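You operate a simulated robot arm through the tools that you are given. There is no shell and no other tool. Be economical: measure what you need, move in short steps, check, and stop when the job is done.

Carry out the task below with a simulated robot arm. There is one attempt and no reset: what you move stays moved.

TASK
Wind the ramp up till the violet jar slides, then level it.
Fine: start the jar at the ramp's open end; once the ramp is level, slide it back there.

It is judged by the outcome, as a careful person would: the job done as asked, and still so three seconds after it is handed in. It fails if anything else is knocked over, pushed out of place, dropped, spilled or broken.

THE ROBOT
A 6-joint arm with a two-finger parallel gripper, fixed in place. Base frame: the origin is at the foot of the arm, x ahead of it, y to its left, z up; the work surface is at about z = 0.76. Lengths are in m, angles in rad, forces in N, time in s.
With the tool pointing down near the work surface it reaches from about 0.26 to 0.68 m from the base axis. Its first joint turns from -1.152 to 1.152 rad. Payload 2.9 kg.
Tool frame: the origin (TCP) lies between the finger pads and is the grasp point; the fingertips stand 0.03 m ahead of it; z points along the fingers, y is the line along which they close. The gripper opens to 0.11 m. The fingers are 0.02 m wide and 0.01 m thick; the gripper's body (0.048 by 0.112 m) begins 0.055 m behind the TCP.
Orientation is that of the tool frame in the base frame, as [roll, pitch, yaw] about the fixed x, y, z axes, in that order (R = Rz(yaw) Ry(pitch) Rx(roll)). With the fingers straight down and closing along the base's y, the tool's x points along the base's -x, its y along +y and its z along -z.

THE INTERFACE
- The arm moves only by the tool send_rows. Its argument "commands" is one flat list of numbers, 7 for each row, row after row: the shift along the base's x, y, z in units of 300 mm (1.0 is 300 mm), then the turn, a rotation vector about the base's x, y, z in units of 90 degrees (1.0 is 90 degrees), then the opening, from 0 (shut) to 1 (fully open). In form: [x, y, z, rx, ry, rz, jaw, x, y, z, rx, ry, rz, jaw, ...]. A call has 1 to 8 rows; each row is the pose to reach, as a shift and turn from the pose commanded when the call began. A call with a number of a shift or a turn outside -1 to 1 is refused whole. A row lasts 0.2 s, in which the tool goes at most 0.05 m and 0.15 rad; a call with a longer step from one row to the next is refused whole, and so is a gripper value outside its range. A pose out of reach is approached as far as the arm can. The call stops where the force on the tool passes 70 N (or 10 N more than at its start, if that is more) or the arm is blocked; 0.2 s more then pass. The fingers move at their own pace (about 0.108 m/s each) and stop on an object; they squeeze with about 26 N. The grip force told is the motor's: it shows also when the fingers shut on nothing. Time passes only in rows, and 0.2 s behind the last, so rows that repeat a pose let the fingers close. It gives the time, the measured TCP pose, the force on the tool (base axes), the opening and the grip force at its end, in the units of the frame above (readings bear some noise).
- Cameras (640 x 400 px; columns grow to the right, rows downward): "scene" is fixed at [0.0901, 0.4388, 1.4253]; the picture's right is [-0.71, -0.70, 0.00], its down [-0.25, 0.25, -0.94] and it looks along [0.66, -0.67, -0.35] (base axes); focal length 329 px, centre (320, 200). "wrist" rides on the gripper at [-0.036, 0, -0.057] in the tool frame; the picture's right is [0.00, -1.00, 0.00], its down [0.97, 0.00, -0.24] and it looks along [0.24, 0.00, 0.97] (tool axes); focal length 218 px, centre (320, 200).
- snapshot(camera): a new picture of that camera. No time passes.
- point_at(camera, pixels): for up to 12 pixels [column, row] of the newest picture of that camera ("zoom" is the newest enlarged one), the place [x, y, z] in the base frame of the surface seen there, good to about 0.002 m, but the place of the scene camera against the robot may be out by one fixed shift of up to 0.025 m in any direction. No time passes.
- inspect(camera, box): a new picture of the part [left, top, right, bottom] of that camera's present view, enlarged. No time passes.
- finish_job(): hands the job in; it is judged then, once.

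Work in short steps. Measure before you move; look again where a grasp or a placing could have gone wrong, and mend it. You have 80 turns and 34 pictures in all, the two below and enlarged ones among them. Open the gripper and draw the arm clear of the work before you hand the job in, unless the task says otherwise; then end with one line.

The tools are called as name(argument=value, ...) on one line, values as JSON. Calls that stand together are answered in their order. send_rows: Moves the arm, as the interface text tells. Its arguments: {"type":"object","properties":{"commands":{"type":"array"}},"required":["commands"]} The other tools are called the same way: snapshot (camera) takes a picture; point_at (camera, pixels) gives the place of the surface under pixels of a picture; inspect (camera, box) takes an enlarged picture of a part of a camera's view; finish_job () hands the job in.

At the start:

```text
time: 0.0
eef_pos: [0.4895, 0.0135, 1.1745]
tool_rot: [-3.141, 0.001, 3.141]
contact_force: [-1.0, 0.4, 0.7]
width: 0.1099
grasp_force: 0.1
```

scene: 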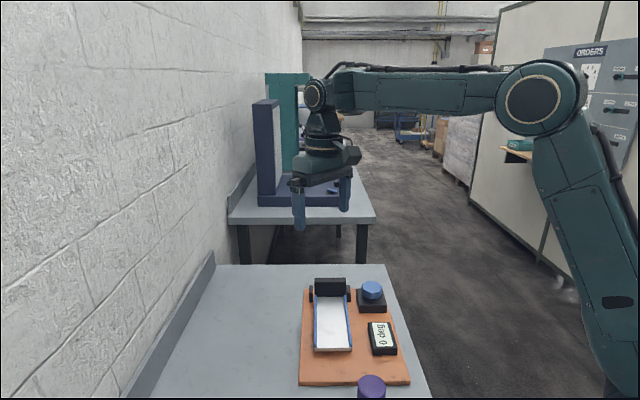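
wrist: 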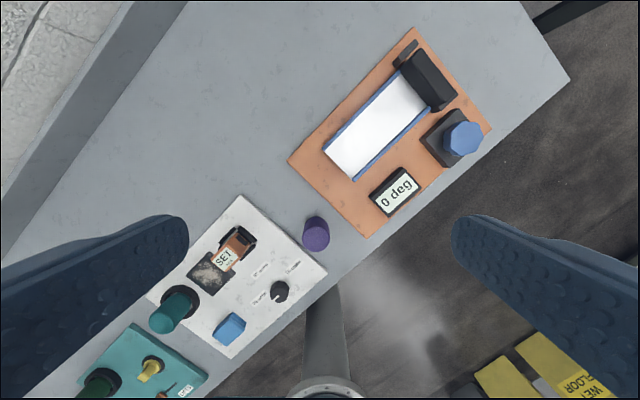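

I'll enlarge the wrist view around the ramp and measure the main features.

inspect(camera="wrist", box=[270, 20, 510, 260])

point_at(camera="wrist", pixels=[[316, 226], [316, 246], [465, 137], [440, 150], [395, 192], [325, 148], [354, 180], [398, 70], [428, 104], [375, 120], [290, 160], [366, 236]])

inspect(camera="scene", box=[280, 260, 440, 400])

```text
1.67 times, centred on (390, 140) of wrist
```

zoom: 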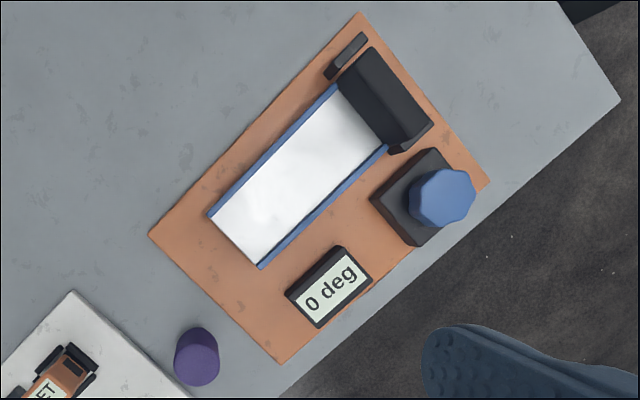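

```text
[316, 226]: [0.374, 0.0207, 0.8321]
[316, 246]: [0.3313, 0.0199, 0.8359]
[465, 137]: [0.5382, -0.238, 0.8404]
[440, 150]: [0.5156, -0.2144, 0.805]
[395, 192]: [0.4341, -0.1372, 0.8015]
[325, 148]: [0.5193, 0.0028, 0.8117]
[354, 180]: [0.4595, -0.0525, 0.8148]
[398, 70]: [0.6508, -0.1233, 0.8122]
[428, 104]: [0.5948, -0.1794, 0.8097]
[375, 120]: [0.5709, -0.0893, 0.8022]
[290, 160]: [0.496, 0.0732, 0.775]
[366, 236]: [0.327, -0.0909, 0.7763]
```

```text
2.86 times, centred on (360, 330) of scene
```

zoom: 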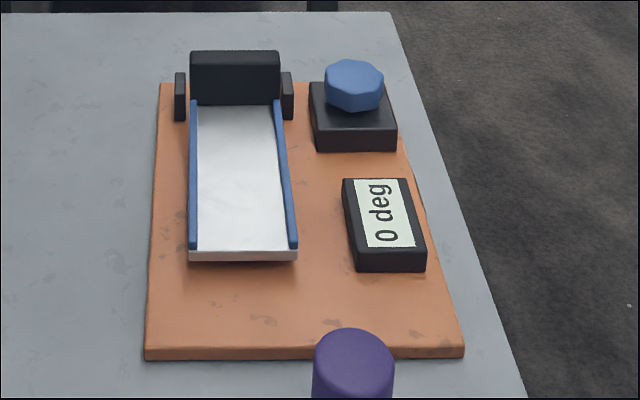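

The violet jar is near (0.35, 0.02) and the ramp axis runs along about (0.73, -0.69). I'll move above the jar, turning 46.5° so the fingers close along the ramp axis, then look.

send_rows(commands=[-0.07, 0, -0.1, 0, 0, 0.09, 1, -0.14, 0, -0.2, 0, 0, 0.18, 1, -0.21, 0, -0.3, 0, 0, 0.27, 1, -0.28, 0, -0.4, 0, 0, 0.36, 1, -0.35, 0.01, -0.5, 0, 0, 0.45, 1, -0.4, 0.02, -0.56, 0, 0, 0.517, 1])

snapshot(camera="wrist")

```text
time: 1.4
eef_pos: [0.3682, 0.0201, 1.006]
tool_rot: [-3.141, 0.001, -2.326]
contact_force: [0.4, 0.6, 0.8]
width: 0.1102
grasp_force: 0.0
```

```text
29 pictures are left
```

wrist: 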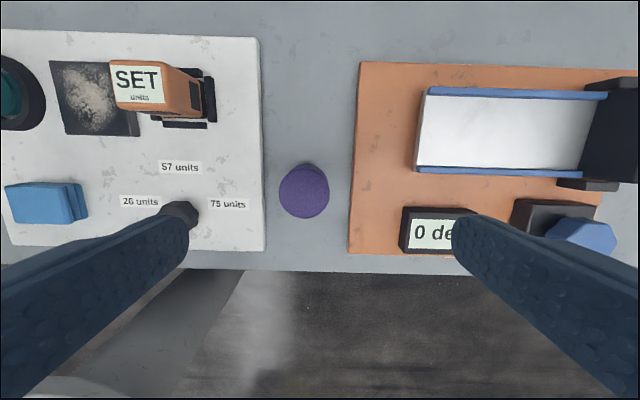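

point_at(camera="wrist", pixels=[[304, 190], [304, 170], [304, 212], [282, 192], [326, 192], [240, 190], [262, 190], [352, 190], [185, 210], [420, 210], [430, 90], [418, 170]])

inspect(camera="wrist", box=[240, 130, 360, 250])

```text
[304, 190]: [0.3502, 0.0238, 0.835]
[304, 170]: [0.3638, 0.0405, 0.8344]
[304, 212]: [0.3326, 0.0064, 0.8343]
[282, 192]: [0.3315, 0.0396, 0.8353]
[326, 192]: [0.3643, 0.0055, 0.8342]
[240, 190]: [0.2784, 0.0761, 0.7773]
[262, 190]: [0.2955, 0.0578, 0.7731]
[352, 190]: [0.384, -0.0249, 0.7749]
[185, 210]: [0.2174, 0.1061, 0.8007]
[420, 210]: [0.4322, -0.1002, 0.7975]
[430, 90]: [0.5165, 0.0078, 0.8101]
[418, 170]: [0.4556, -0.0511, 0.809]
```

```text
3.33 times, centred on (300, 190) of wrist
```

zoom: 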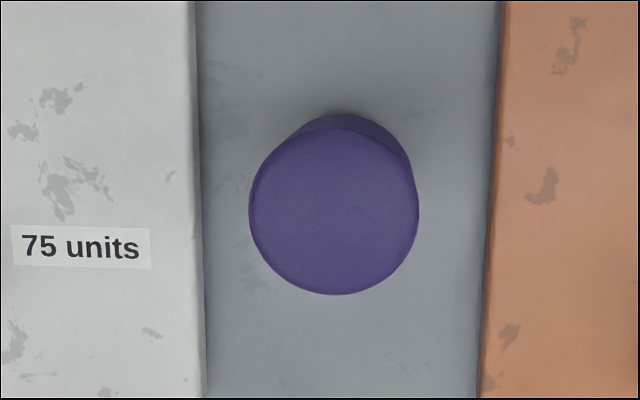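

The jar's centre is (0.348, 0.023) with its top at 0.835 and a diameter of about 0.05. I'll go down to TCP z 0.817 and grip.

send_rows(commands=[-0.068, 0.01, 0, 0, 0, 0, 0.8, -0.068, 0.01, -0.15, 0, 0, 0, 0.8, -0.068, 0.01, -0.3, 0, 0, 0, 0.8, -0.068, 0.01, -0.45, 0, 0, 0, 0.8, -0.068, 0.01, -0.57, 0, 0, 0, 0.8, -0.068, 0.01, -0.63, 0, 0, 0, 0.8, -0.068, 0.01, -0.63, 0, 0, 0, 0.8])

send_rows(commands=[0, 0, 0, 0, 0, 0, 0.3, 0, 0, 0, 0, 0, 0, 0.3, 0, 0, 0, 0, 0, 0, 0.3, 0, 0, 0, 0, 0, 0, 0.3])

```text
time: 3.0
eef_pos: [0.3484, 0.0235, 0.8164]
tool_rot: [3.141, 0.0, -2.329]
contact_force: [-0.6, 0.7, 0.7]
width: 0.088
grasp_force: 0.0
```

```text
time: 4.0
eef_pos: [0.348, 0.0232, 0.8175]
tool_rot: [3.141, -0.001, -2.329]
contact_force: [-0.3, 0.5, -0.3]
width: 0.0555
grasp_force: 25.9
```

Gripped: the fingers stopped at 0.0555 m. I'll lift straight up and carry it above the ramp's open end, then look.

send_rows(commands=[0, 0, 0.15, 0, 0, 0, 0.3, 0, 0, 0.3, 0, 0, 0, 0.3, 0.11, -0.047, 0.33, 0, 0, 0, 0.3, 0.22, -0.093, 0.33, 0, 0, 0, 0.3, 0.33, -0.14, 0.33, 0, 0, 0, 0.3, 0.44, -0.187, 0.33, 0, 0, 0, 0.3, 0.53, -0.225, 0.33, 0, 0, 0, 0.3, 0.55, -0.233, 0.33, 0, 0, 0, 0.3])

snapshot(camera="wrist")

inspect(camera="scene", box=[260, 220, 440, 400])

```text
time: 5.8
eef_pos: [0.5139, -0.0485, 0.9162]
tool_rot: [-3.141, 0.0, -2.331]
contact_force: [0.7, -0.3, -1.6]
width: 0.0553
grasp_force: 25.4
```

```text
27 pictures are left
```

wrist: 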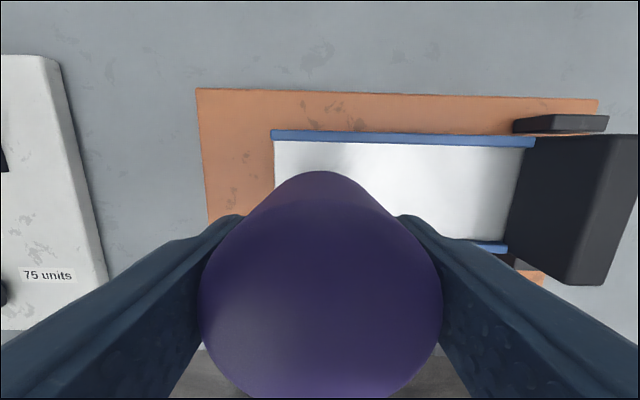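

```text
2.22 times, centred on (350, 310) of scene
```

zoom: 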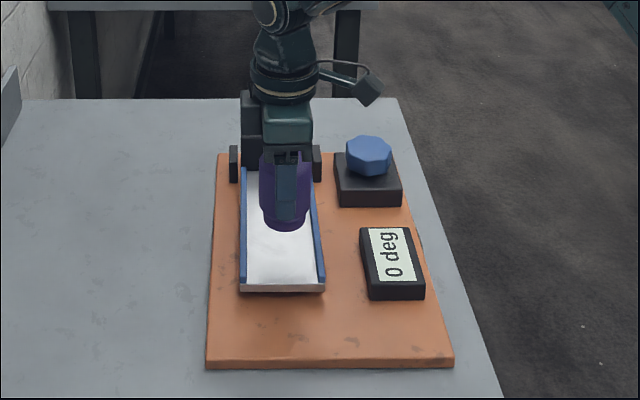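

point_at(camera="wrist", pixels=[[276, 133], [525, 140], [276, 150], [276, 165], [300, 145], [510, 152], [490, 236], [490, 248], [500, 180], [540, 160], [610, 200], [450, 170]])

```text
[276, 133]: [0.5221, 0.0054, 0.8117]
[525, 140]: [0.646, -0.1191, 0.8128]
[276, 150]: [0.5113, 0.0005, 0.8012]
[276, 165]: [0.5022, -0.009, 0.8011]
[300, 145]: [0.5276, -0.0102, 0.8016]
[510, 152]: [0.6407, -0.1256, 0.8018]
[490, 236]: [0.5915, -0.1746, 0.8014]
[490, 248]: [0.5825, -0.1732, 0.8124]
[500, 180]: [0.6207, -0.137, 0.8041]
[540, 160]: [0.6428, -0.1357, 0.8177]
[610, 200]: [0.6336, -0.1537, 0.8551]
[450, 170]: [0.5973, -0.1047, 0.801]
```

The ramp floor is at z 0.8015, its centreline is 45° at n≈0.331, and the open end is at t≈0.361, so the jar is nearly over its spot. I'll lower it gently.

send_rows(commands=[0.005, 0.005, -0.08, 0, 0, -0.017, 0.3, 0.005, 0.005, -0.15, 0, 0, -0.017, 0.3, 0.005, 0.005, -0.175, 0, 0, -0.017, 0.3, 0.005, 0.005, -0.183, 0, 0, -0.017, 0.3, 0.005, 0.005, -0.188, 0, 0, -0.017, 0.3, 0.005, 0.005, -0.192, 0, 0, -0.017, 0.3])

inspect(camera="scene", box=[290, 260, 420, 390])

```text
time: 7.2
eef_pos: [0.5163, -0.0459, 0.8596]
tool_rot: [3.141, 0.0, -2.356]
contact_force: [-1.9, 0.0, 2.8]
width: 0.0553
grasp_force: 26.1
```

```text
3.08 times, centred on (355, 325) of scene
```

zoom: 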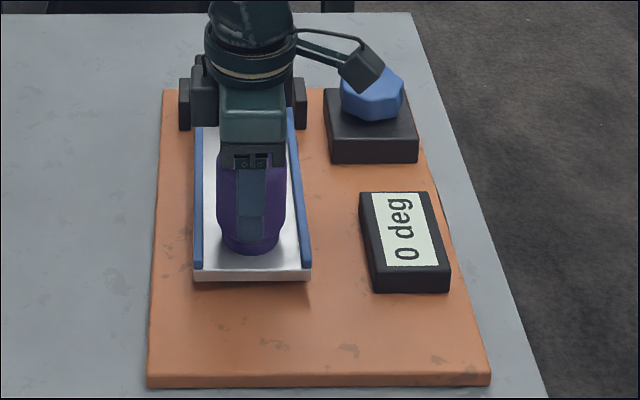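

The force rose by about 4 N, so the jar is resting on the floor inside the rails. I'll release it and rise.

send_rows(commands=[0, 0, 0, 0, 0, 0, 0.8, 0, 0, 0, 0, 0, 0, 0.8, 0, 0, 0, 0, 0, 0, 0.8, 0, 0, 0.1, 0, 0, 0, 0.8, 0, 0, 0.25, 0, 0, 0, 0.8, 0, 0, 0.4, 0, 0, 0, 0.8])

snapshot(camera="wrist")

```text
time: 8.6
eef_pos: [0.5152, -0.0447, 0.9791]
tool_rot: [3.141, -0.003, -2.356]
contact_force: [0.3, 0.3, -0.6]
width: 0.0879
grasp_force: 0.1
```

```text
24 pictures are left
```

wrist: 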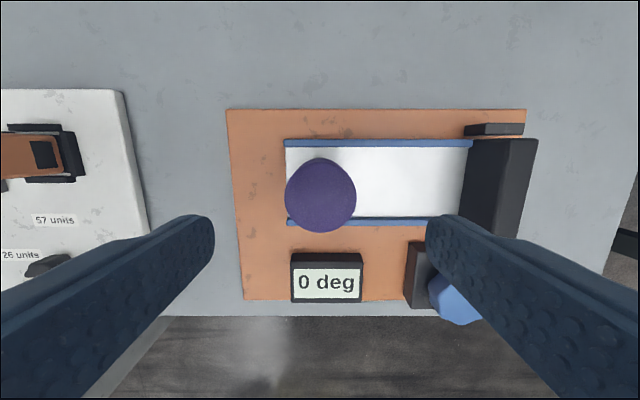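

The jar sits at the open end. Next I'll move above the knob and look at it.

send_rows(commands=[0.01, -0.12, 0.03, 0, 0, 0, 0.8, 0.03, -0.26, 0.06, 0, 0, 0, 0.8, 0.05, -0.4, 0.06, 0, 0, 0, 0.8, 0.06, -0.54, 0.06, 0, 0, 0, 0.8, 0.06, -0.64, 0.06, 0, 0, 0, 0.8, 0.06, -0.64, 0.06, 0, 0, 0, 0.8])

snapshot(camera="wrist")

```text
time: 10.0
eef_pos: [0.5318, -0.2374, 0.9953]
tool_rot: [3.141, -0.002, -2.355]
contact_force: [1.0, 0.4, -0.5]
width: 0.088
grasp_force: 0.0
```

```text
23 pictures are left
```

wrist: 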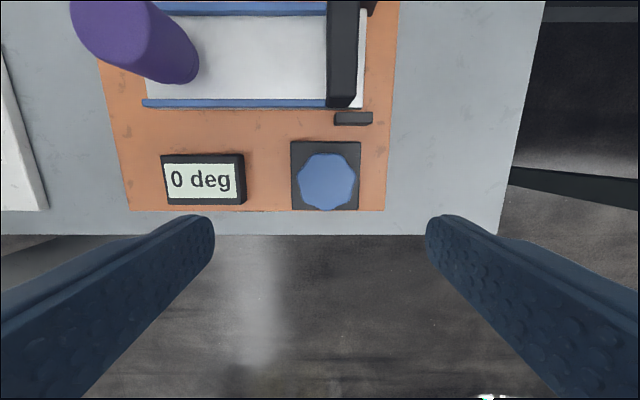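

inspect(camera="wrist", box=[280, 130, 380, 230])

point_at(camera="wrist", pixels=[[327, 183], [301, 183], [353, 183], [327, 157], [327, 207], [295, 147], [355, 147], [295, 205], [355, 115], [345, 20], [345, 80], [240, 170]])

```text
4.00 times, centred on (330, 180) of wrist
```

zoom: 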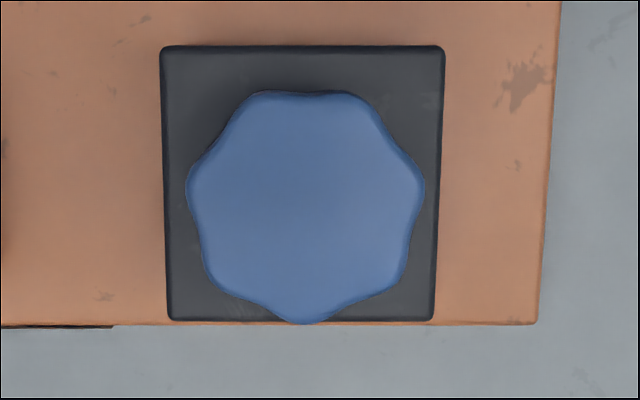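

```text
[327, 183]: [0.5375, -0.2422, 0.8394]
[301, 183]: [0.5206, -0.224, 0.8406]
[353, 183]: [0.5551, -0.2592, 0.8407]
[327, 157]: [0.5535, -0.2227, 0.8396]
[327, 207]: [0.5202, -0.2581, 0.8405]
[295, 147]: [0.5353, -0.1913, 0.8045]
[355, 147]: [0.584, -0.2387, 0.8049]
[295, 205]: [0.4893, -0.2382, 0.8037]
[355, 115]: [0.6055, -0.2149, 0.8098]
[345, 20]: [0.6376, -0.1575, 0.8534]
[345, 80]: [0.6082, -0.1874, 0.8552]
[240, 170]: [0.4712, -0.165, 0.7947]
```

The knob is centred at (0.538, -0.241), top at 0.8405, with seven lobes and its base plate at 0.8045. I'll descend with a +13° turn so one finger meets a lobe and the other spans two, then grip.

send_rows(commands=[0.02, -0.012, 0, 0, 0, 0.07, 0.8, 0.02, -0.012, -0.15, 0, 0, 0.144, 0.8, 0.02, -0.012, -0.3, 0, 0, 0.144, 0.8, 0.02, -0.012, -0.42, 0, 0, 0.144, 0.8, 0.02, -0.012, -0.505, 0, 0, 0.144, 0.8, 0.02, -0.012, -0.505, 0, 0, 0.144, 0.8])

send_rows(commands=[0, 0, 0, 0, 0, 0, 0.2, 0, 0, 0, 0, 0, 0, 0.2, 0, 0, 0, 0, 0, 0, 0.2, 0, 0, 0, 0, 0, 0, 0.2])

```text
time: 11.4
eef_pos: [0.5401, -0.2415, 0.8455]
tool_rot: [-3.141, -0.001, -2.128]
contact_force: [-0.6, 0.1, 0.2]
width: 0.088
grasp_force: 0.1
```

```text
time: 12.4
eef_pos: [0.5379, -0.24, 0.8456]
tool_rot: [3.135, -0.002, -2.128]
contact_force: [-20.7, 12.5, 3.4]
width: 0.0562
grasp_force: 45.2
```

The grip pulled the tool 2–3 mm sideways, with about 24 N of force. I'll relax by shifting to the centred spot, then try a small clockwise turn.

send_rows(commands=[-0.008, 0.005, 0, 0, 0, 0, 0.2, -0.008, 0.005, 0, 0, 0, 0, 0.2])

send_rows(commands=[0, 0, 0, 0, 0, -0.05, 0.2, 0, 0, 0, 0, 0, -0.1, 0.2, 0, 0, 0, 0, 0, -0.15, 0.2, 0, 0, 0, 0, 0, -0.15, 0.2])

inspect(camera="scene", box=[280, 240, 440, 400])

```text
time: 13.0
eef_pos: [0.5377, -0.2388, 0.8449]
tool_rot: [-3.137, 0.001, -2.129]
contact_force: [2.0, 3.5, -8.1]
width: 0.0562
grasp_force: 45.0
```

```text
time: 14.0
eef_pos: [0.537, -0.2394, 0.8447]
tool_rot: [-3.141, -0.001, -2.367]
contact_force: [9.1, -1.6, -12.6]
width: 0.0562
grasp_force: 44.9
```

```text
2.50 times, centred on (360, 320) of scene
```

zoom: 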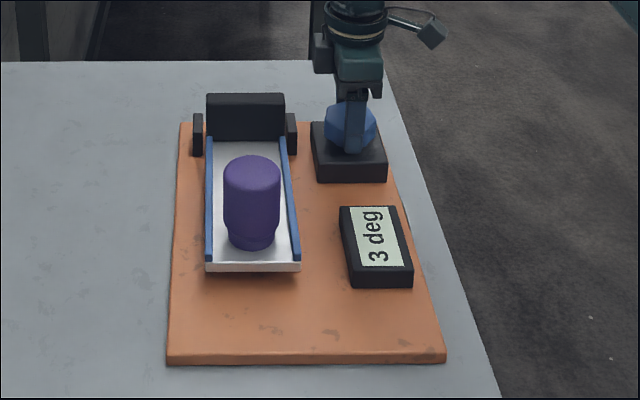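

A clockwise turn of 13.5° gives 3 deg. I'll check which end rises.

point_at(camera="zoom", pixels=[[215, 260], [290, 258], [220, 152], [275, 152], [209, 250], [209, 160]])

```text
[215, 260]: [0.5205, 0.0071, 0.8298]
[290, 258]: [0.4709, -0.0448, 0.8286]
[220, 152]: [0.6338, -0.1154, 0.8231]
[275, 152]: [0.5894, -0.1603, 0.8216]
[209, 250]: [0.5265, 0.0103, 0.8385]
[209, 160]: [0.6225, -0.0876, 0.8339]
```

The open end rises, as expected. I'll continue clockwise.

send_rows(commands=[0, 0, 0, 0, 0, -0.08, 0.2, 0, 0, 0, 0, 0, -0.16, 0.2, 0, 0, 0, 0, 0, -0.24, 0.2, 0, 0, 0, 0, 0, -0.32, 0.2, 0, 0, 0, 0, 0, -0.32, 0.2])

inspect(camera="scene", box=[280, 240, 440, 400])

```text
time: 15.2
eef_pos: [0.5374, -0.2409, 0.8463]
tool_rot: [3.141, 0.001, -2.869]
contact_force: [19.3, -2.9, -16.5]
width: 0.0557
grasp_force: 44.9
```

```text
2.50 times, centred on (360, 320) of scene
```

zoom: 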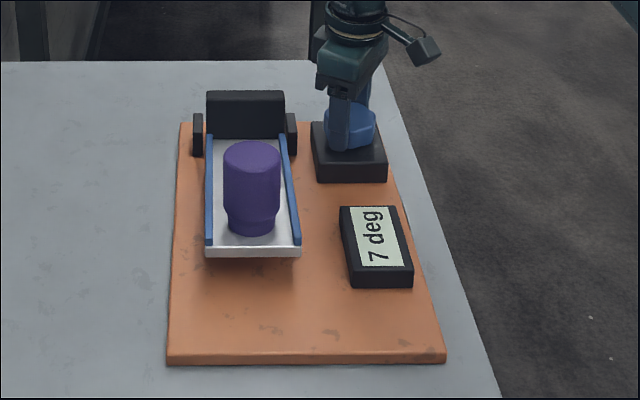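

7 deg now and the jar hasn't moved. I'll ease the side load a little and continue.

send_rows(commands=[0.006, 0, -0.003, 0, 0, -0.08, 0.2, 0.006, 0, -0.003, 0, 0, -0.16, 0.2, 0.006, 0, -0.003, 0, 0, -0.24, 0.2, 0.006, 0, -0.003, 0, 0, -0.32, 0.2, 0.006, 0, -0.003, 0, 0, -0.4, 0.2, 0.006, 0, -0.003, 0, 0, -0.4, 0.2])

inspect(camera="scene", box=[280, 240, 440, 400])

```text
time: 16.6
eef_pos: [0.5375, -0.2408, 0.8447]
tool_rot: [-3.141, -0.005, 2.785]
contact_force: [-13.8, 1.5, 20.0]
width: 0.0558
grasp_force: 44.4
```

```text
2.50 times, centred on (360, 320) of scene
```

zoom: 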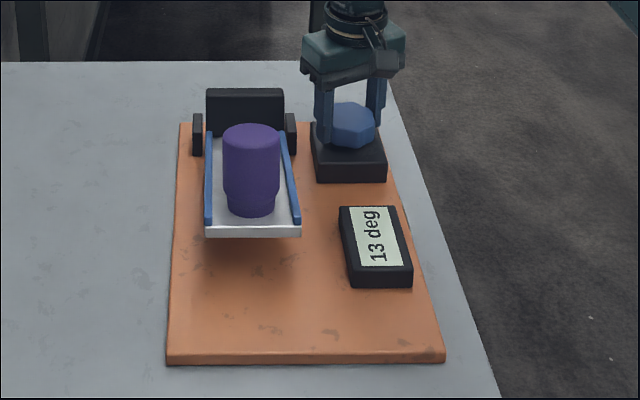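

13 deg and the jar is still in place. I'll continue in 3-degree increments.

send_rows(commands=[-0.004, 0, 0.003, 0, 0, -0.07, 0.2, -0.004, 0, 0.003, 0, 0, -0.14, 0.2, -0.004, 0, 0.003, 0, 0, -0.2, 0.2, -0.004, 0, 0.003, 0, 0, -0.2, 0.2, -0.004, 0, 0.003, 0, 0, -0.2, 0.2])

inspect(camera="scene", box=[280, 240, 440, 400])

```text
time: 17.8
eef_pos: [0.5374, -0.2411, 0.8458]
tool_rot: [-3.141, 0.003, 2.47]
contact_force: [2.2, -12.7, -3.0]
width: 0.0556
grasp_force: 45.1
```

```text
2.50 times, centred on (360, 320) of scene
```

zoom: 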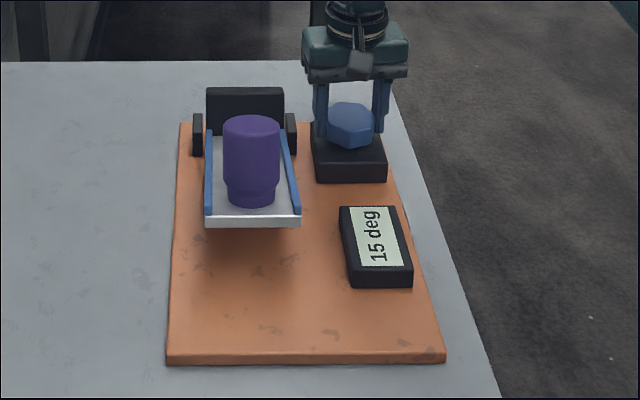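

15 deg, no slide yet. Continuing.

send_rows(commands=[0, -0.003, 0, 0, 0, -0.07, 0.2, 0, -0.003, 0, 0, 0, -0.14, 0.2, 0, -0.003, 0, 0, 0, -0.21, 0.2, 0, -0.003, 0, 0, 0, -0.27, 0.2, 0, -0.003, 0, 0, 0, -0.27, 0.2, 0, -0.003, 0, 0, 0, -0.27, 0.2])

inspect(camera="scene", box=[280, 240, 440, 400])

```text
time: 19.2
eef_pos: [0.5376, -0.2403, 0.8456]
tool_rot: [3.141, 0.0, 2.048]
contact_force: [9.4, -9.1, -7.2]
width: 0.0559
grasp_force: 44.9
```

```text
2.50 times, centred on (360, 320) of scene
```

zoom: 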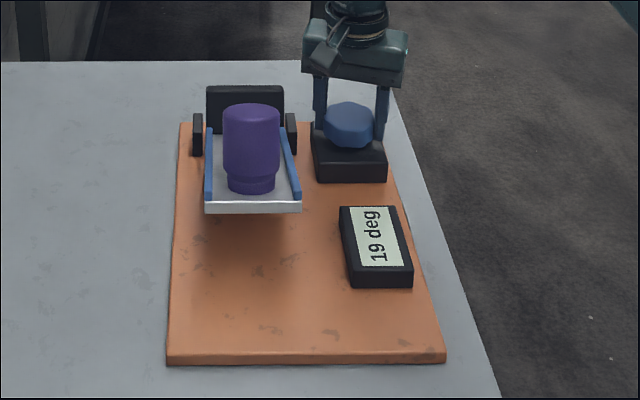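

19 deg, still holding. Continuing.

send_rows(commands=[0.002, -0.002, 0, 0, 0, -0.07, 0.2, 0.002, -0.002, 0, 0, 0, -0.14, 0.2, 0.002, -0.002, 0, 0, 0, -0.2, 0.2, 0.002, -0.002, 0, 0, 0, -0.2, 0.2, 0.002, -0.002, 0, 0, 0, -0.2, 0.2])

inspect(camera="scene", box=[280, 240, 440, 400])

```text
time: 20.4
eef_pos: [0.5373, -0.2405, 0.845]
tool_rot: [-3.14, -0.002, 1.735]
contact_force: [3.4, 5.5, 3.3]
width: 0.0559
grasp_force: 44.7
```

```text
2.50 times, centred on (360, 320) of scene
```

zoom: 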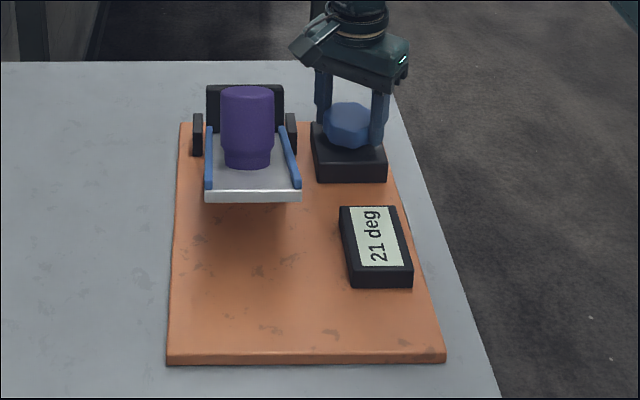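

At 21 deg the gap in front of the jar has grown, so it has begun sliding. I'll hold for about a second and look.

send_rows(commands=[0, 0, 0, 0, 0, 0, 0.2, 0, 0, 0, 0, 0, 0, 0.2, 0, 0, 0, 0, 0, 0, 0.2, 0, 0, 0, 0, 0, 0, 0.2, 0, 0, 0, 0, 0, 0, 0.2])

inspect(camera="scene", box=[280, 240, 440, 400])

```text
time: 21.6
eef_pos: [0.537, -0.24, 0.8463]
tool_rot: [3.14, -0.001, 1.737]
contact_force: [0.7, 14.0, 8.1]
width: 0.0558
grasp_force: 45.0
```

```text
2.50 times, centred on (360, 320) of scene
```

zoom: 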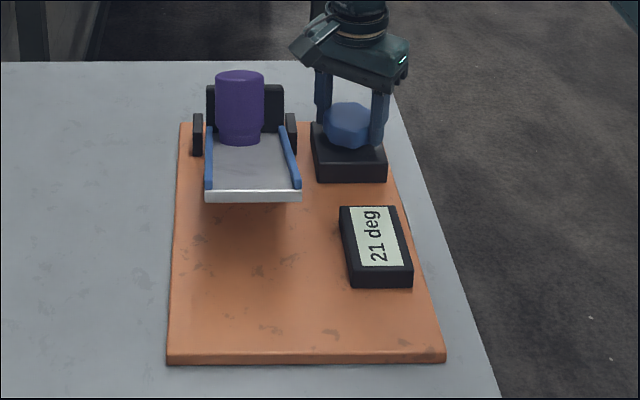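

The jar slid all the way to the block at 21 deg. I'll wind back by the same 138.5°, in stages.

send_rows(commands=[0, -0.003, 0, 0, 0, 0.08, 0.2, 0, -0.003, 0, 0, 0, 0.17, 0.2, 0, -0.003, 0, 0, 0, 0.26, 0.2, 0, -0.003, 0, 0, 0, 0.35, 0.2, 0, -0.003, 0, 0, 0, 0.44, 0.2, 0, -0.003, 0, 0, 0, 0.53, 0.2, 0, -0.003, 0, 0, 0, 0.62, 0.2, 0, -0.003, 0, 0, 0, 0.7, 0.2])

send_rows(commands=[0, 0, 0, 0, 0, 0.08, 0.2, 0, 0, 0, 0, 0, 0.17, 0.2, 0, 0, 0, 0, 0, 0.26, 0.2, 0, 0, 0, 0, 0, 0.35, 0.2, 0, 0, 0, 0, 0, 0.44, 0.2, 0, 0, 0, 0, 0, 0.53, 0.2, 0, 0, 0, 0, 0, 0.6, 0.2, 0, 0, 0, 0, 0, 0.6, 0.2])

inspect(camera="scene", box=[280, 240, 440, 400])

```text
time: 23.4
eef_pos: [0.5387, -0.2405, 0.8457]
tool_rot: [3.14, -0.002, 2.84]
contact_force: [-9.8, 26.2, 8.5]
width: 0.0556
grasp_force: 45.3
```

```text
time: 25.2
eef_pos: [0.5374, -0.2407, 0.8455]
tool_rot: [3.14, -0.001, -2.502]
contact_force: [-2.3, 25.5, -4.2]
width: 0.0557
grasp_force: 45.1
```

```text
2.50 times, centred on (360, 320) of scene
```

zoom: 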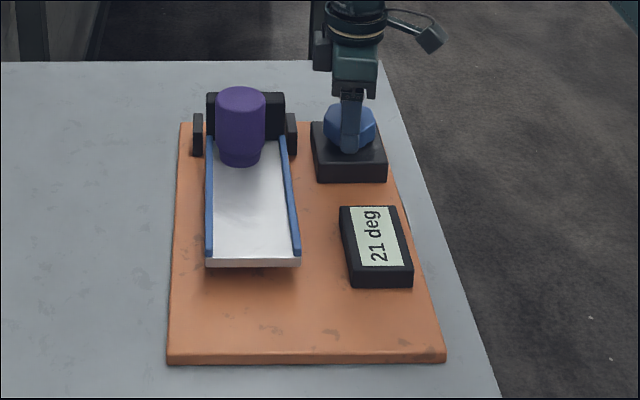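

The display now holds at 21, so it seems to keep the slide angle, and I must judge level by geometry. The ramp still looks a few degrees up; I'll measure the slope.

point_at(camera="zoom", pixels=[[215, 252], [285, 250], [222, 200], [280, 200], [225, 175], [275, 170], [220, 225], [285, 225], [250, 262], [190, 300]])

```text
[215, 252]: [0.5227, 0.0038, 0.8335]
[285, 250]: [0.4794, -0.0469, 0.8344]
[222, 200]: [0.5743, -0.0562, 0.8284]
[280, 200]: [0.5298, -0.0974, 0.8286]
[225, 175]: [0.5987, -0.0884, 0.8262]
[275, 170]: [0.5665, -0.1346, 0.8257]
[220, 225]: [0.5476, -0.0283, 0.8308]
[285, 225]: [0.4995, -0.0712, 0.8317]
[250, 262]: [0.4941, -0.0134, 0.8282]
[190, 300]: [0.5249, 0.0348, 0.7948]
```

The slope is still about 4.0°. I'll turn another 20° and measure again.

send_rows(commands=[0, -0.005, 0, 0, 0, 0.08, 0.2, 0, -0.005, 0, 0, 0, 0.16, 0.2, 0, -0.005, 0, 0, 0, 0.22, 0.2, 0, -0.005, 0, 0, 0, 0.22, 0.2])

inspect(camera="scene", box=[280, 240, 440, 400])

point_at(camera="zoom", pixels=[[215, 257], [285, 257], [222, 200], [280, 200], [225, 177], [275, 172], [220, 225], [285, 225], [250, 253], [225, 180], [278, 180], [250, 190]])

```text
time: 26.2
eef_pos: [0.5381, -0.2393, 0.8451]
tool_rot: [3.137, 0.002, -2.152]
contact_force: [-10.4, 34.0, 0.7]
width: 0.0559
grasp_force: 45.0
```

```text
2.50 times, centred on (360, 320) of scene
```

zoom: 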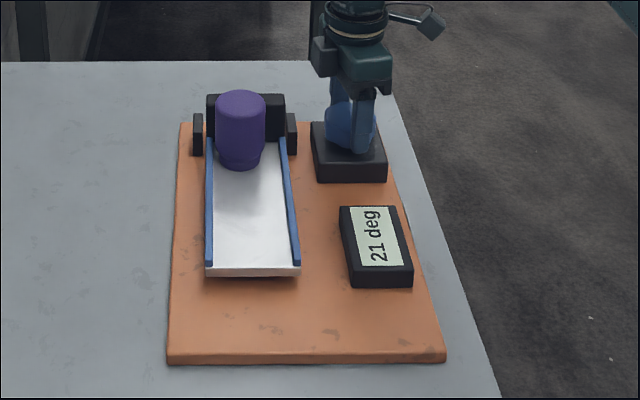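

```text
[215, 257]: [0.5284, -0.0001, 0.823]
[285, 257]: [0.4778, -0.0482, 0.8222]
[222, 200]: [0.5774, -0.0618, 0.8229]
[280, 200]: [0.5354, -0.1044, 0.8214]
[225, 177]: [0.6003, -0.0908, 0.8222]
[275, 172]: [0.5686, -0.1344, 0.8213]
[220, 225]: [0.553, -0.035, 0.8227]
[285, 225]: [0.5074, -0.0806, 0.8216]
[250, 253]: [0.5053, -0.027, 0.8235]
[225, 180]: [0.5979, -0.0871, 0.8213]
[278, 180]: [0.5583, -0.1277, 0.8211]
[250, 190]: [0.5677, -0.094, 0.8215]
```

About 0.6° of slope remains. I'll ease the +y side load, nudge another ~4° and measure with a closer view.

send_rows(commands=[0, 0.007, 0, 0, 0, 0, 0.2, 0, 0.007, 0, 0, 0, 0.045, 0.2, 0, 0.007, 0, 0, 0, 0.045, 0.2, 0, 0.007, 0, 0, 0, 0.045, 0.2])

inspect(camera="scene", box=[300, 270, 380, 350])

point_at(camera="zoom", pixels=[[140, 360], [180, 360], [220, 360], [260, 360], [300, 360], [310, 360], [150, 170], [170, 180], [200, 185], [230, 185], [260, 185], [280, 175]])

```text
time: 27.2
eef_pos: [0.5374, -0.2398, 0.8445]
tool_rot: [3.138, 0.0, -2.089]
contact_force: [-8.2, 25.0, -4.6]
width: 0.056
grasp_force: 44.9
```

```text
5.00 times, centred on (340, 310) of scene
```

zoom: 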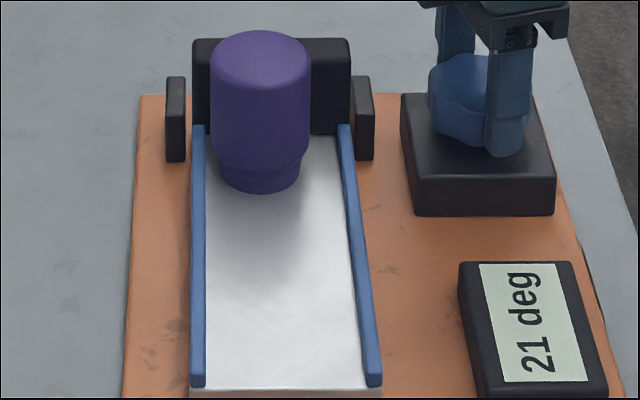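

```text
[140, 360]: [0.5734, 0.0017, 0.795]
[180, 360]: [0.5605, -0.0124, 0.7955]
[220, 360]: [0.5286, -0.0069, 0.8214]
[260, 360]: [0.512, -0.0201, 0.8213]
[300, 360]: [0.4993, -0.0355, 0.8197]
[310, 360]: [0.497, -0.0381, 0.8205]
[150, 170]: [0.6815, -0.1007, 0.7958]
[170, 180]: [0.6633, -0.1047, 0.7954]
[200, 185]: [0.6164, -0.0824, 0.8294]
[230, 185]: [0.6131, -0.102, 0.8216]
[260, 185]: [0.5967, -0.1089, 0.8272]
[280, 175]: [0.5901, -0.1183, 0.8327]
```

point_at(camera="zoom", pixels=[[220, 380], [250, 380], [280, 380], [310, 380], [340, 380], [330, 160], [320, 165], [325, 175], [335, 185], [215, 195], [315, 180], [330, 170]])

```text
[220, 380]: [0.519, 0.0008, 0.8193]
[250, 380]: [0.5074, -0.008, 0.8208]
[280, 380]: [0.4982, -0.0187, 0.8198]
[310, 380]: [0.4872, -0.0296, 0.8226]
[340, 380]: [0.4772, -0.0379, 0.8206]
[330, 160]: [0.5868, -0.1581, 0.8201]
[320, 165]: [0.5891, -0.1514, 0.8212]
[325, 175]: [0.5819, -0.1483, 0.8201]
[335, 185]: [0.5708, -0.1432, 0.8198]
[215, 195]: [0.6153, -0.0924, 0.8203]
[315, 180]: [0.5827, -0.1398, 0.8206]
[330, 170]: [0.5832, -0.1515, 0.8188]
```

The slope is now about 0.2°, within the noise, and the end height above the board matches the start. I'll release the knob and rise.

send_rows(commands=[0, 0, 0, 0, 0, 0, 0.8, 0, 0, 0, 0, 0, 0, 0.8, 0, 0, 0, 0, 0, 0, 0.8, 0, 0, 0.12, 0, 0, 0, 0.8, 0, 0, 0.27, 0, 0, 0, 0.8, 0.05, 0.1, 0.4, 0, 0, -0.06, 0.8, 0.1, 0.2, 0.45, 0, 0, -0.12, 0.8, 0.1, 0.25, 0.45, 0, 0, -0.17, 0.8])

snapshot(camera="wrist")

```text
refused: row 6 steps farther than a row can; nothing moved
```

```text
11 pictures are left
```

wrist: 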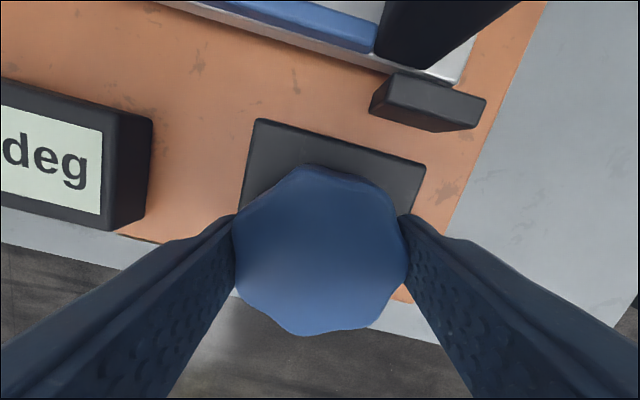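

Row 6's step was too long and nothing moved. I'll resend in smaller steps.

send_rows(commands=[0, 0, 0, 0, 0, 0, 0.8, 0, 0, 0, 0, 0, 0, 0.8, 0, 0, 0, 0, 0, 0, 0.8, 0, 0, 0.12, 0, 0, 0, 0.8, 0, 0, 0.27, 0, 0, 0, 0.8, 0.02, 0.04, 0.4, 0, 0, -0.06, 0.8, 0.06, 0.12, 0.5, 0, 0, -0.12, 0.8, 0.08, 0.2, 0.55, 0, 0, -0.17, 0.8])

snapshot(camera="wrist")

```text
time: 29.0
eef_pos: [0.5621, -0.1836, 1.0118]
tool_rot: [-3.141, 0.0, -2.359]
contact_force: [-0.6, -0.3, 0.5]
width: 0.0881
grasp_force: 0.1
```

```text
10 pictures are left
```

wrist: 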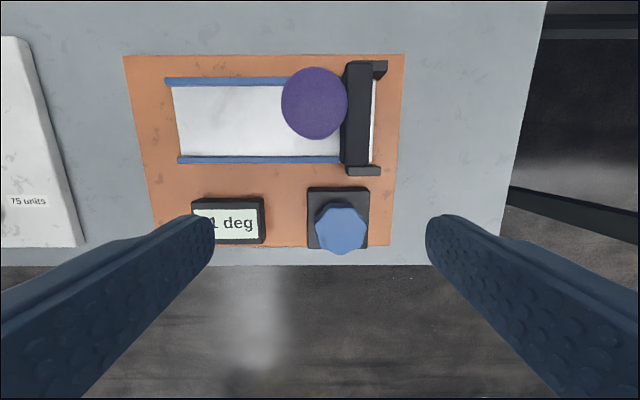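

point_at(camera="wrist", pixels=[[185, 95], [190, 125], [195, 148], [210, 120], [268, 95], [272, 125], [275, 150], [265, 120], [315, 102], [284, 102], [345, 102], [315, 72]])

point_at(camera="wrist", pixels=[[315, 135], [180, 110], [182, 140], [295, 148], [320, 148], [330, 150], [260, 140], [250, 110], [345, 130], [205, 81], [280, 80], [205, 159]])

```text
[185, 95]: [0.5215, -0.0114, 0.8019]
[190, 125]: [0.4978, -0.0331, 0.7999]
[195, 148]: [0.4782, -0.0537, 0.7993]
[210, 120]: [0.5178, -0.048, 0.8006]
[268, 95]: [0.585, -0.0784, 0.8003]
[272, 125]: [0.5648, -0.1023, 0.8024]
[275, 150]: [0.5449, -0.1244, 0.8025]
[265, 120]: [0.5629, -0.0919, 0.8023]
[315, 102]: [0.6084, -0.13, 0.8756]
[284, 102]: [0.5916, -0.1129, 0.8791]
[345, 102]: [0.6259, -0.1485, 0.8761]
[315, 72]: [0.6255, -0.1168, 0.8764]
```

```text
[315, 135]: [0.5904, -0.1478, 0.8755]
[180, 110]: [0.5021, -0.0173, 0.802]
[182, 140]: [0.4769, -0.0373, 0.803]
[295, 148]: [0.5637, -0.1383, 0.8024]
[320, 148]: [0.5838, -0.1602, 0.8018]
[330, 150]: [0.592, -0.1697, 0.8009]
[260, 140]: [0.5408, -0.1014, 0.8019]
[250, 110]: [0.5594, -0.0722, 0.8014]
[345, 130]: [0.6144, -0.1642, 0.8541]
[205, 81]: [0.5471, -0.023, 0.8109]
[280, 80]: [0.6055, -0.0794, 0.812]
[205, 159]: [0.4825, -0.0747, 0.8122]
```

The ramp reads level from here too (0.801 near, 0.802 far). The jar is centred at about (0.607, -0.132) against the block. I'll move above it and turn -90° so the fingers close across the ramp.

send_rows(commands=[0.02, 0.025, 0, 0, 0, -0.09, 0.8, 0.04, 0.05, 0, 0, 0, -0.18, 0.8, 0.06, 0.075, 0, 0, 0, -0.27, 0.8, 0.08, 0.1, 0, 0, 0, -0.36, 0.8, 0.1, 0.12, 0, 0, 0, -0.45, 0.8, 0.12, 0.14, 0, 0, 0, -0.54, 0.8, 0.14, 0.16, 0, 0, 0, -0.63, 0.8, 0.152, 0.172, 0, 0, 0, -0.72, 0.8])

send_rows(commands=[0, 0, 0, 0, 0, -0.09, 0.8, 0, 0, 0, 0, 0, -0.18, 0.8, 0, 0, 0, 0, 0, -0.28, 0.8, 0, 0, 0, 0, 0, -0.28, 0.8])

snapshot(camera="wrist")

```text
time: 30.8
eef_pos: [0.6075, -0.1284, 1.0099]
tool_rot: [-3.141, 0.0, 2.791]
contact_force: [-0.4, -0.2, -0.4]
width: 0.0879
grasp_force: 0.0
```

```text
refused: row 3 steps farther than a row can; nothing moved
```

```text
9 pictures are left
```

wrist: 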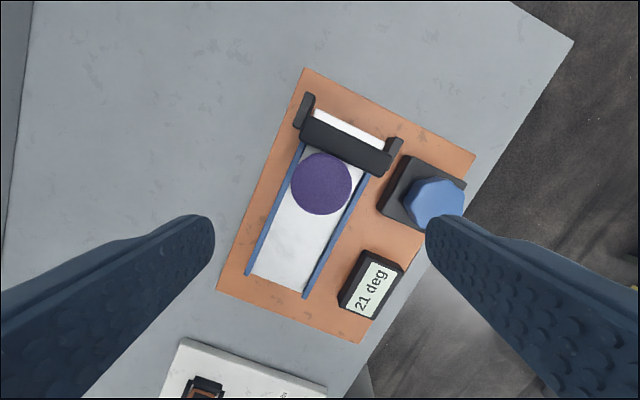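

send_rows(commands=[0, 0, 0, 0, 0, -0.08, 0.8, 0, 0, 0, 0, 0, -0.16, 0.8, 0, 0, 0, 0, 0, -0.24, 0.8, 0, 0, 0, 0, 0, -0.277, 0.8, 0, 0, 0, 0, 0, -0.277, 0.8])

snapshot(camera="wrist")

point_at(camera="wrist", pixels=[[321, 183], [321, 160], [321, 208], [300, 183], [342, 183]])

```text
time: 32.0
eef_pos: [0.6082, -0.1308, 1.0094]
tool_rot: [3.14, 0.0, 2.356]
contact_force: [0.3, -1.3, -0.6]
width: 0.088
grasp_force: 0.1
```

```text
8 pictures are left
```

wrist: 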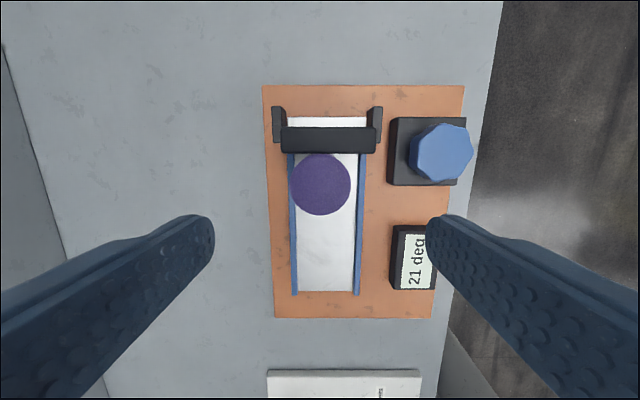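

```text
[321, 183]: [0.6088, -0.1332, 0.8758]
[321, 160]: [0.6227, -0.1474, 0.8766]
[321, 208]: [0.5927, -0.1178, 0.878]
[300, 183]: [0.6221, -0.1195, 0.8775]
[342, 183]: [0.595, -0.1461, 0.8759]
```

The jar's centre (320, 184) is lined up with the gripper midline. I'll descend to z≈0.862, with tips at 0.832 above the rails (0.812), and close.

send_rows(commands=[0, -0.003, -0.15, 0, 0, 0, 0.8, 0, -0.003, -0.3, 0, 0, 0, 0.8, 0, -0.003, -0.42, 0, 0, 0, 0.8, 0, -0.003, -0.49, 0, 0, 0, 0.8, 0, -0.003, -0.49, 0, 0, 0, 0.8])

send_rows(commands=[0, 0, 0, 0, 0, 0, 0.35, 0, 0, 0, 0, 0, 0, 0.35, 0, 0, 0, 0, 0, 0, 0.35, 0, 0, 0, 0, 0, 0, 0.35])

```text
time: 33.2
eef_pos: [0.6055, -0.1306, 0.8633]
tool_rot: [-3.141, 0.0, 2.359]
contact_force: [0.0, -0.3, -0.1]
width: 0.0878
grasp_force: 0.0
```

```text
time: 34.2
eef_pos: [0.6067, -0.1309, 0.8638]
tool_rot: [3.141, 0.0, 2.359]
contact_force: [-0.5, -0.3, -0.5]
width: 0.0553
grasp_force: 26.1
```

Gripped at 0.0553 with no side load. I'll slide it along the ramp back to the open end without lifting.

send_rows(commands=[-0.04, 0.038, 0, 0, 0, 0, 0.35, -0.1, 0.095, 0, 0, 0, 0, 0.35, -0.16, 0.152, 0, 0, 0, 0, 0.35, -0.22, 0.209, 0, 0, 0, 0, 0.35, -0.27, 0.256, 0, 0, 0, 0, 0.35, -0.303, 0.287, 0, 0, 0, 0, 0.35, -0.303, 0.287, 0, 0, 0, 0, 0.35])

inspect(camera="scene", box=[280, 240, 440, 400])

```text
time: 35.8
eef_pos: [0.5169, -0.0437, 0.8637]
tool_rot: [-3.141, -0.001, 2.36]
contact_force: [1.3, 0.1, 3.6]
width: 0.055
grasp_force: 25.5
```

```text
2.50 times, centred on (360, 320) of scene
```

zoom: 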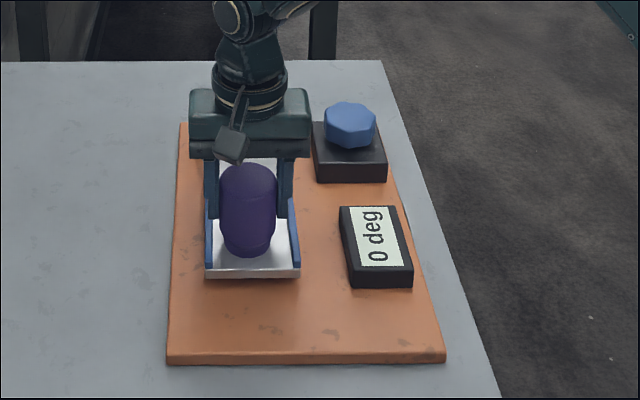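

The display now reads 0 deg and the jar is back at the open end. I'll release and withdraw upwards.

send_rows(commands=[0, 0, 0, 0, 0, 0, 0.8, 0, 0, 0, 0, 0, 0, 0.8, 0, 0, 0, 0, 0, 0, 0.8, 0, 0, 0.1, 0, 0, 0, 0.8, 0, 0, 0.25, 0, 0, 0, 0.8, 0, 0, 0.4, 0, 0, 0, 0.8, 0, 0, 0.55, 0, 0, 0, 0.8, 0, 0, 0.7, 0, 0, 0, 0.8])

inspect(camera="scene", box=[280, 240, 440, 400])

snapshot(camera="wrist")

```text
time: 37.6
eef_pos: [0.5187, -0.045, 1.074]
tool_rot: [3.141, -0.002, 2.359]
contact_force: [-0.3, 0.3, 0.8]
width: 0.0883
grasp_force: 0.1
```

```text
2.50 times, centred on (360, 320) of scene
```

zoom: 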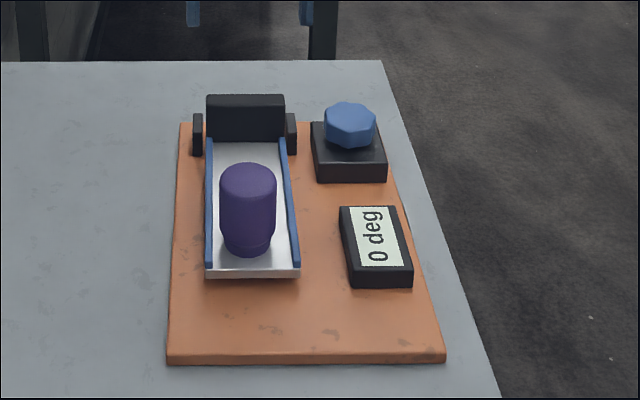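

```text
5 pictures are left
```

wrist: 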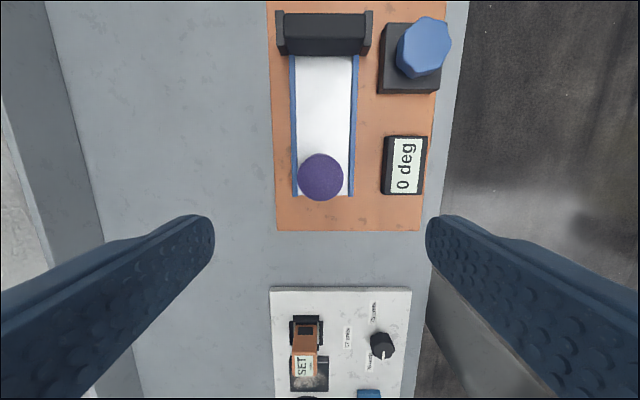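

The jar stands upright at the open end, the ramp is level with the display at 0 deg, and the arm is clear. Handing in.

finish_job()

```text
The job is handed in.
```

The jar slid at 21 deg; I then levelled the ramp (display reads 0 deg) and slid the jar back to the open end, with nothing else disturbed.
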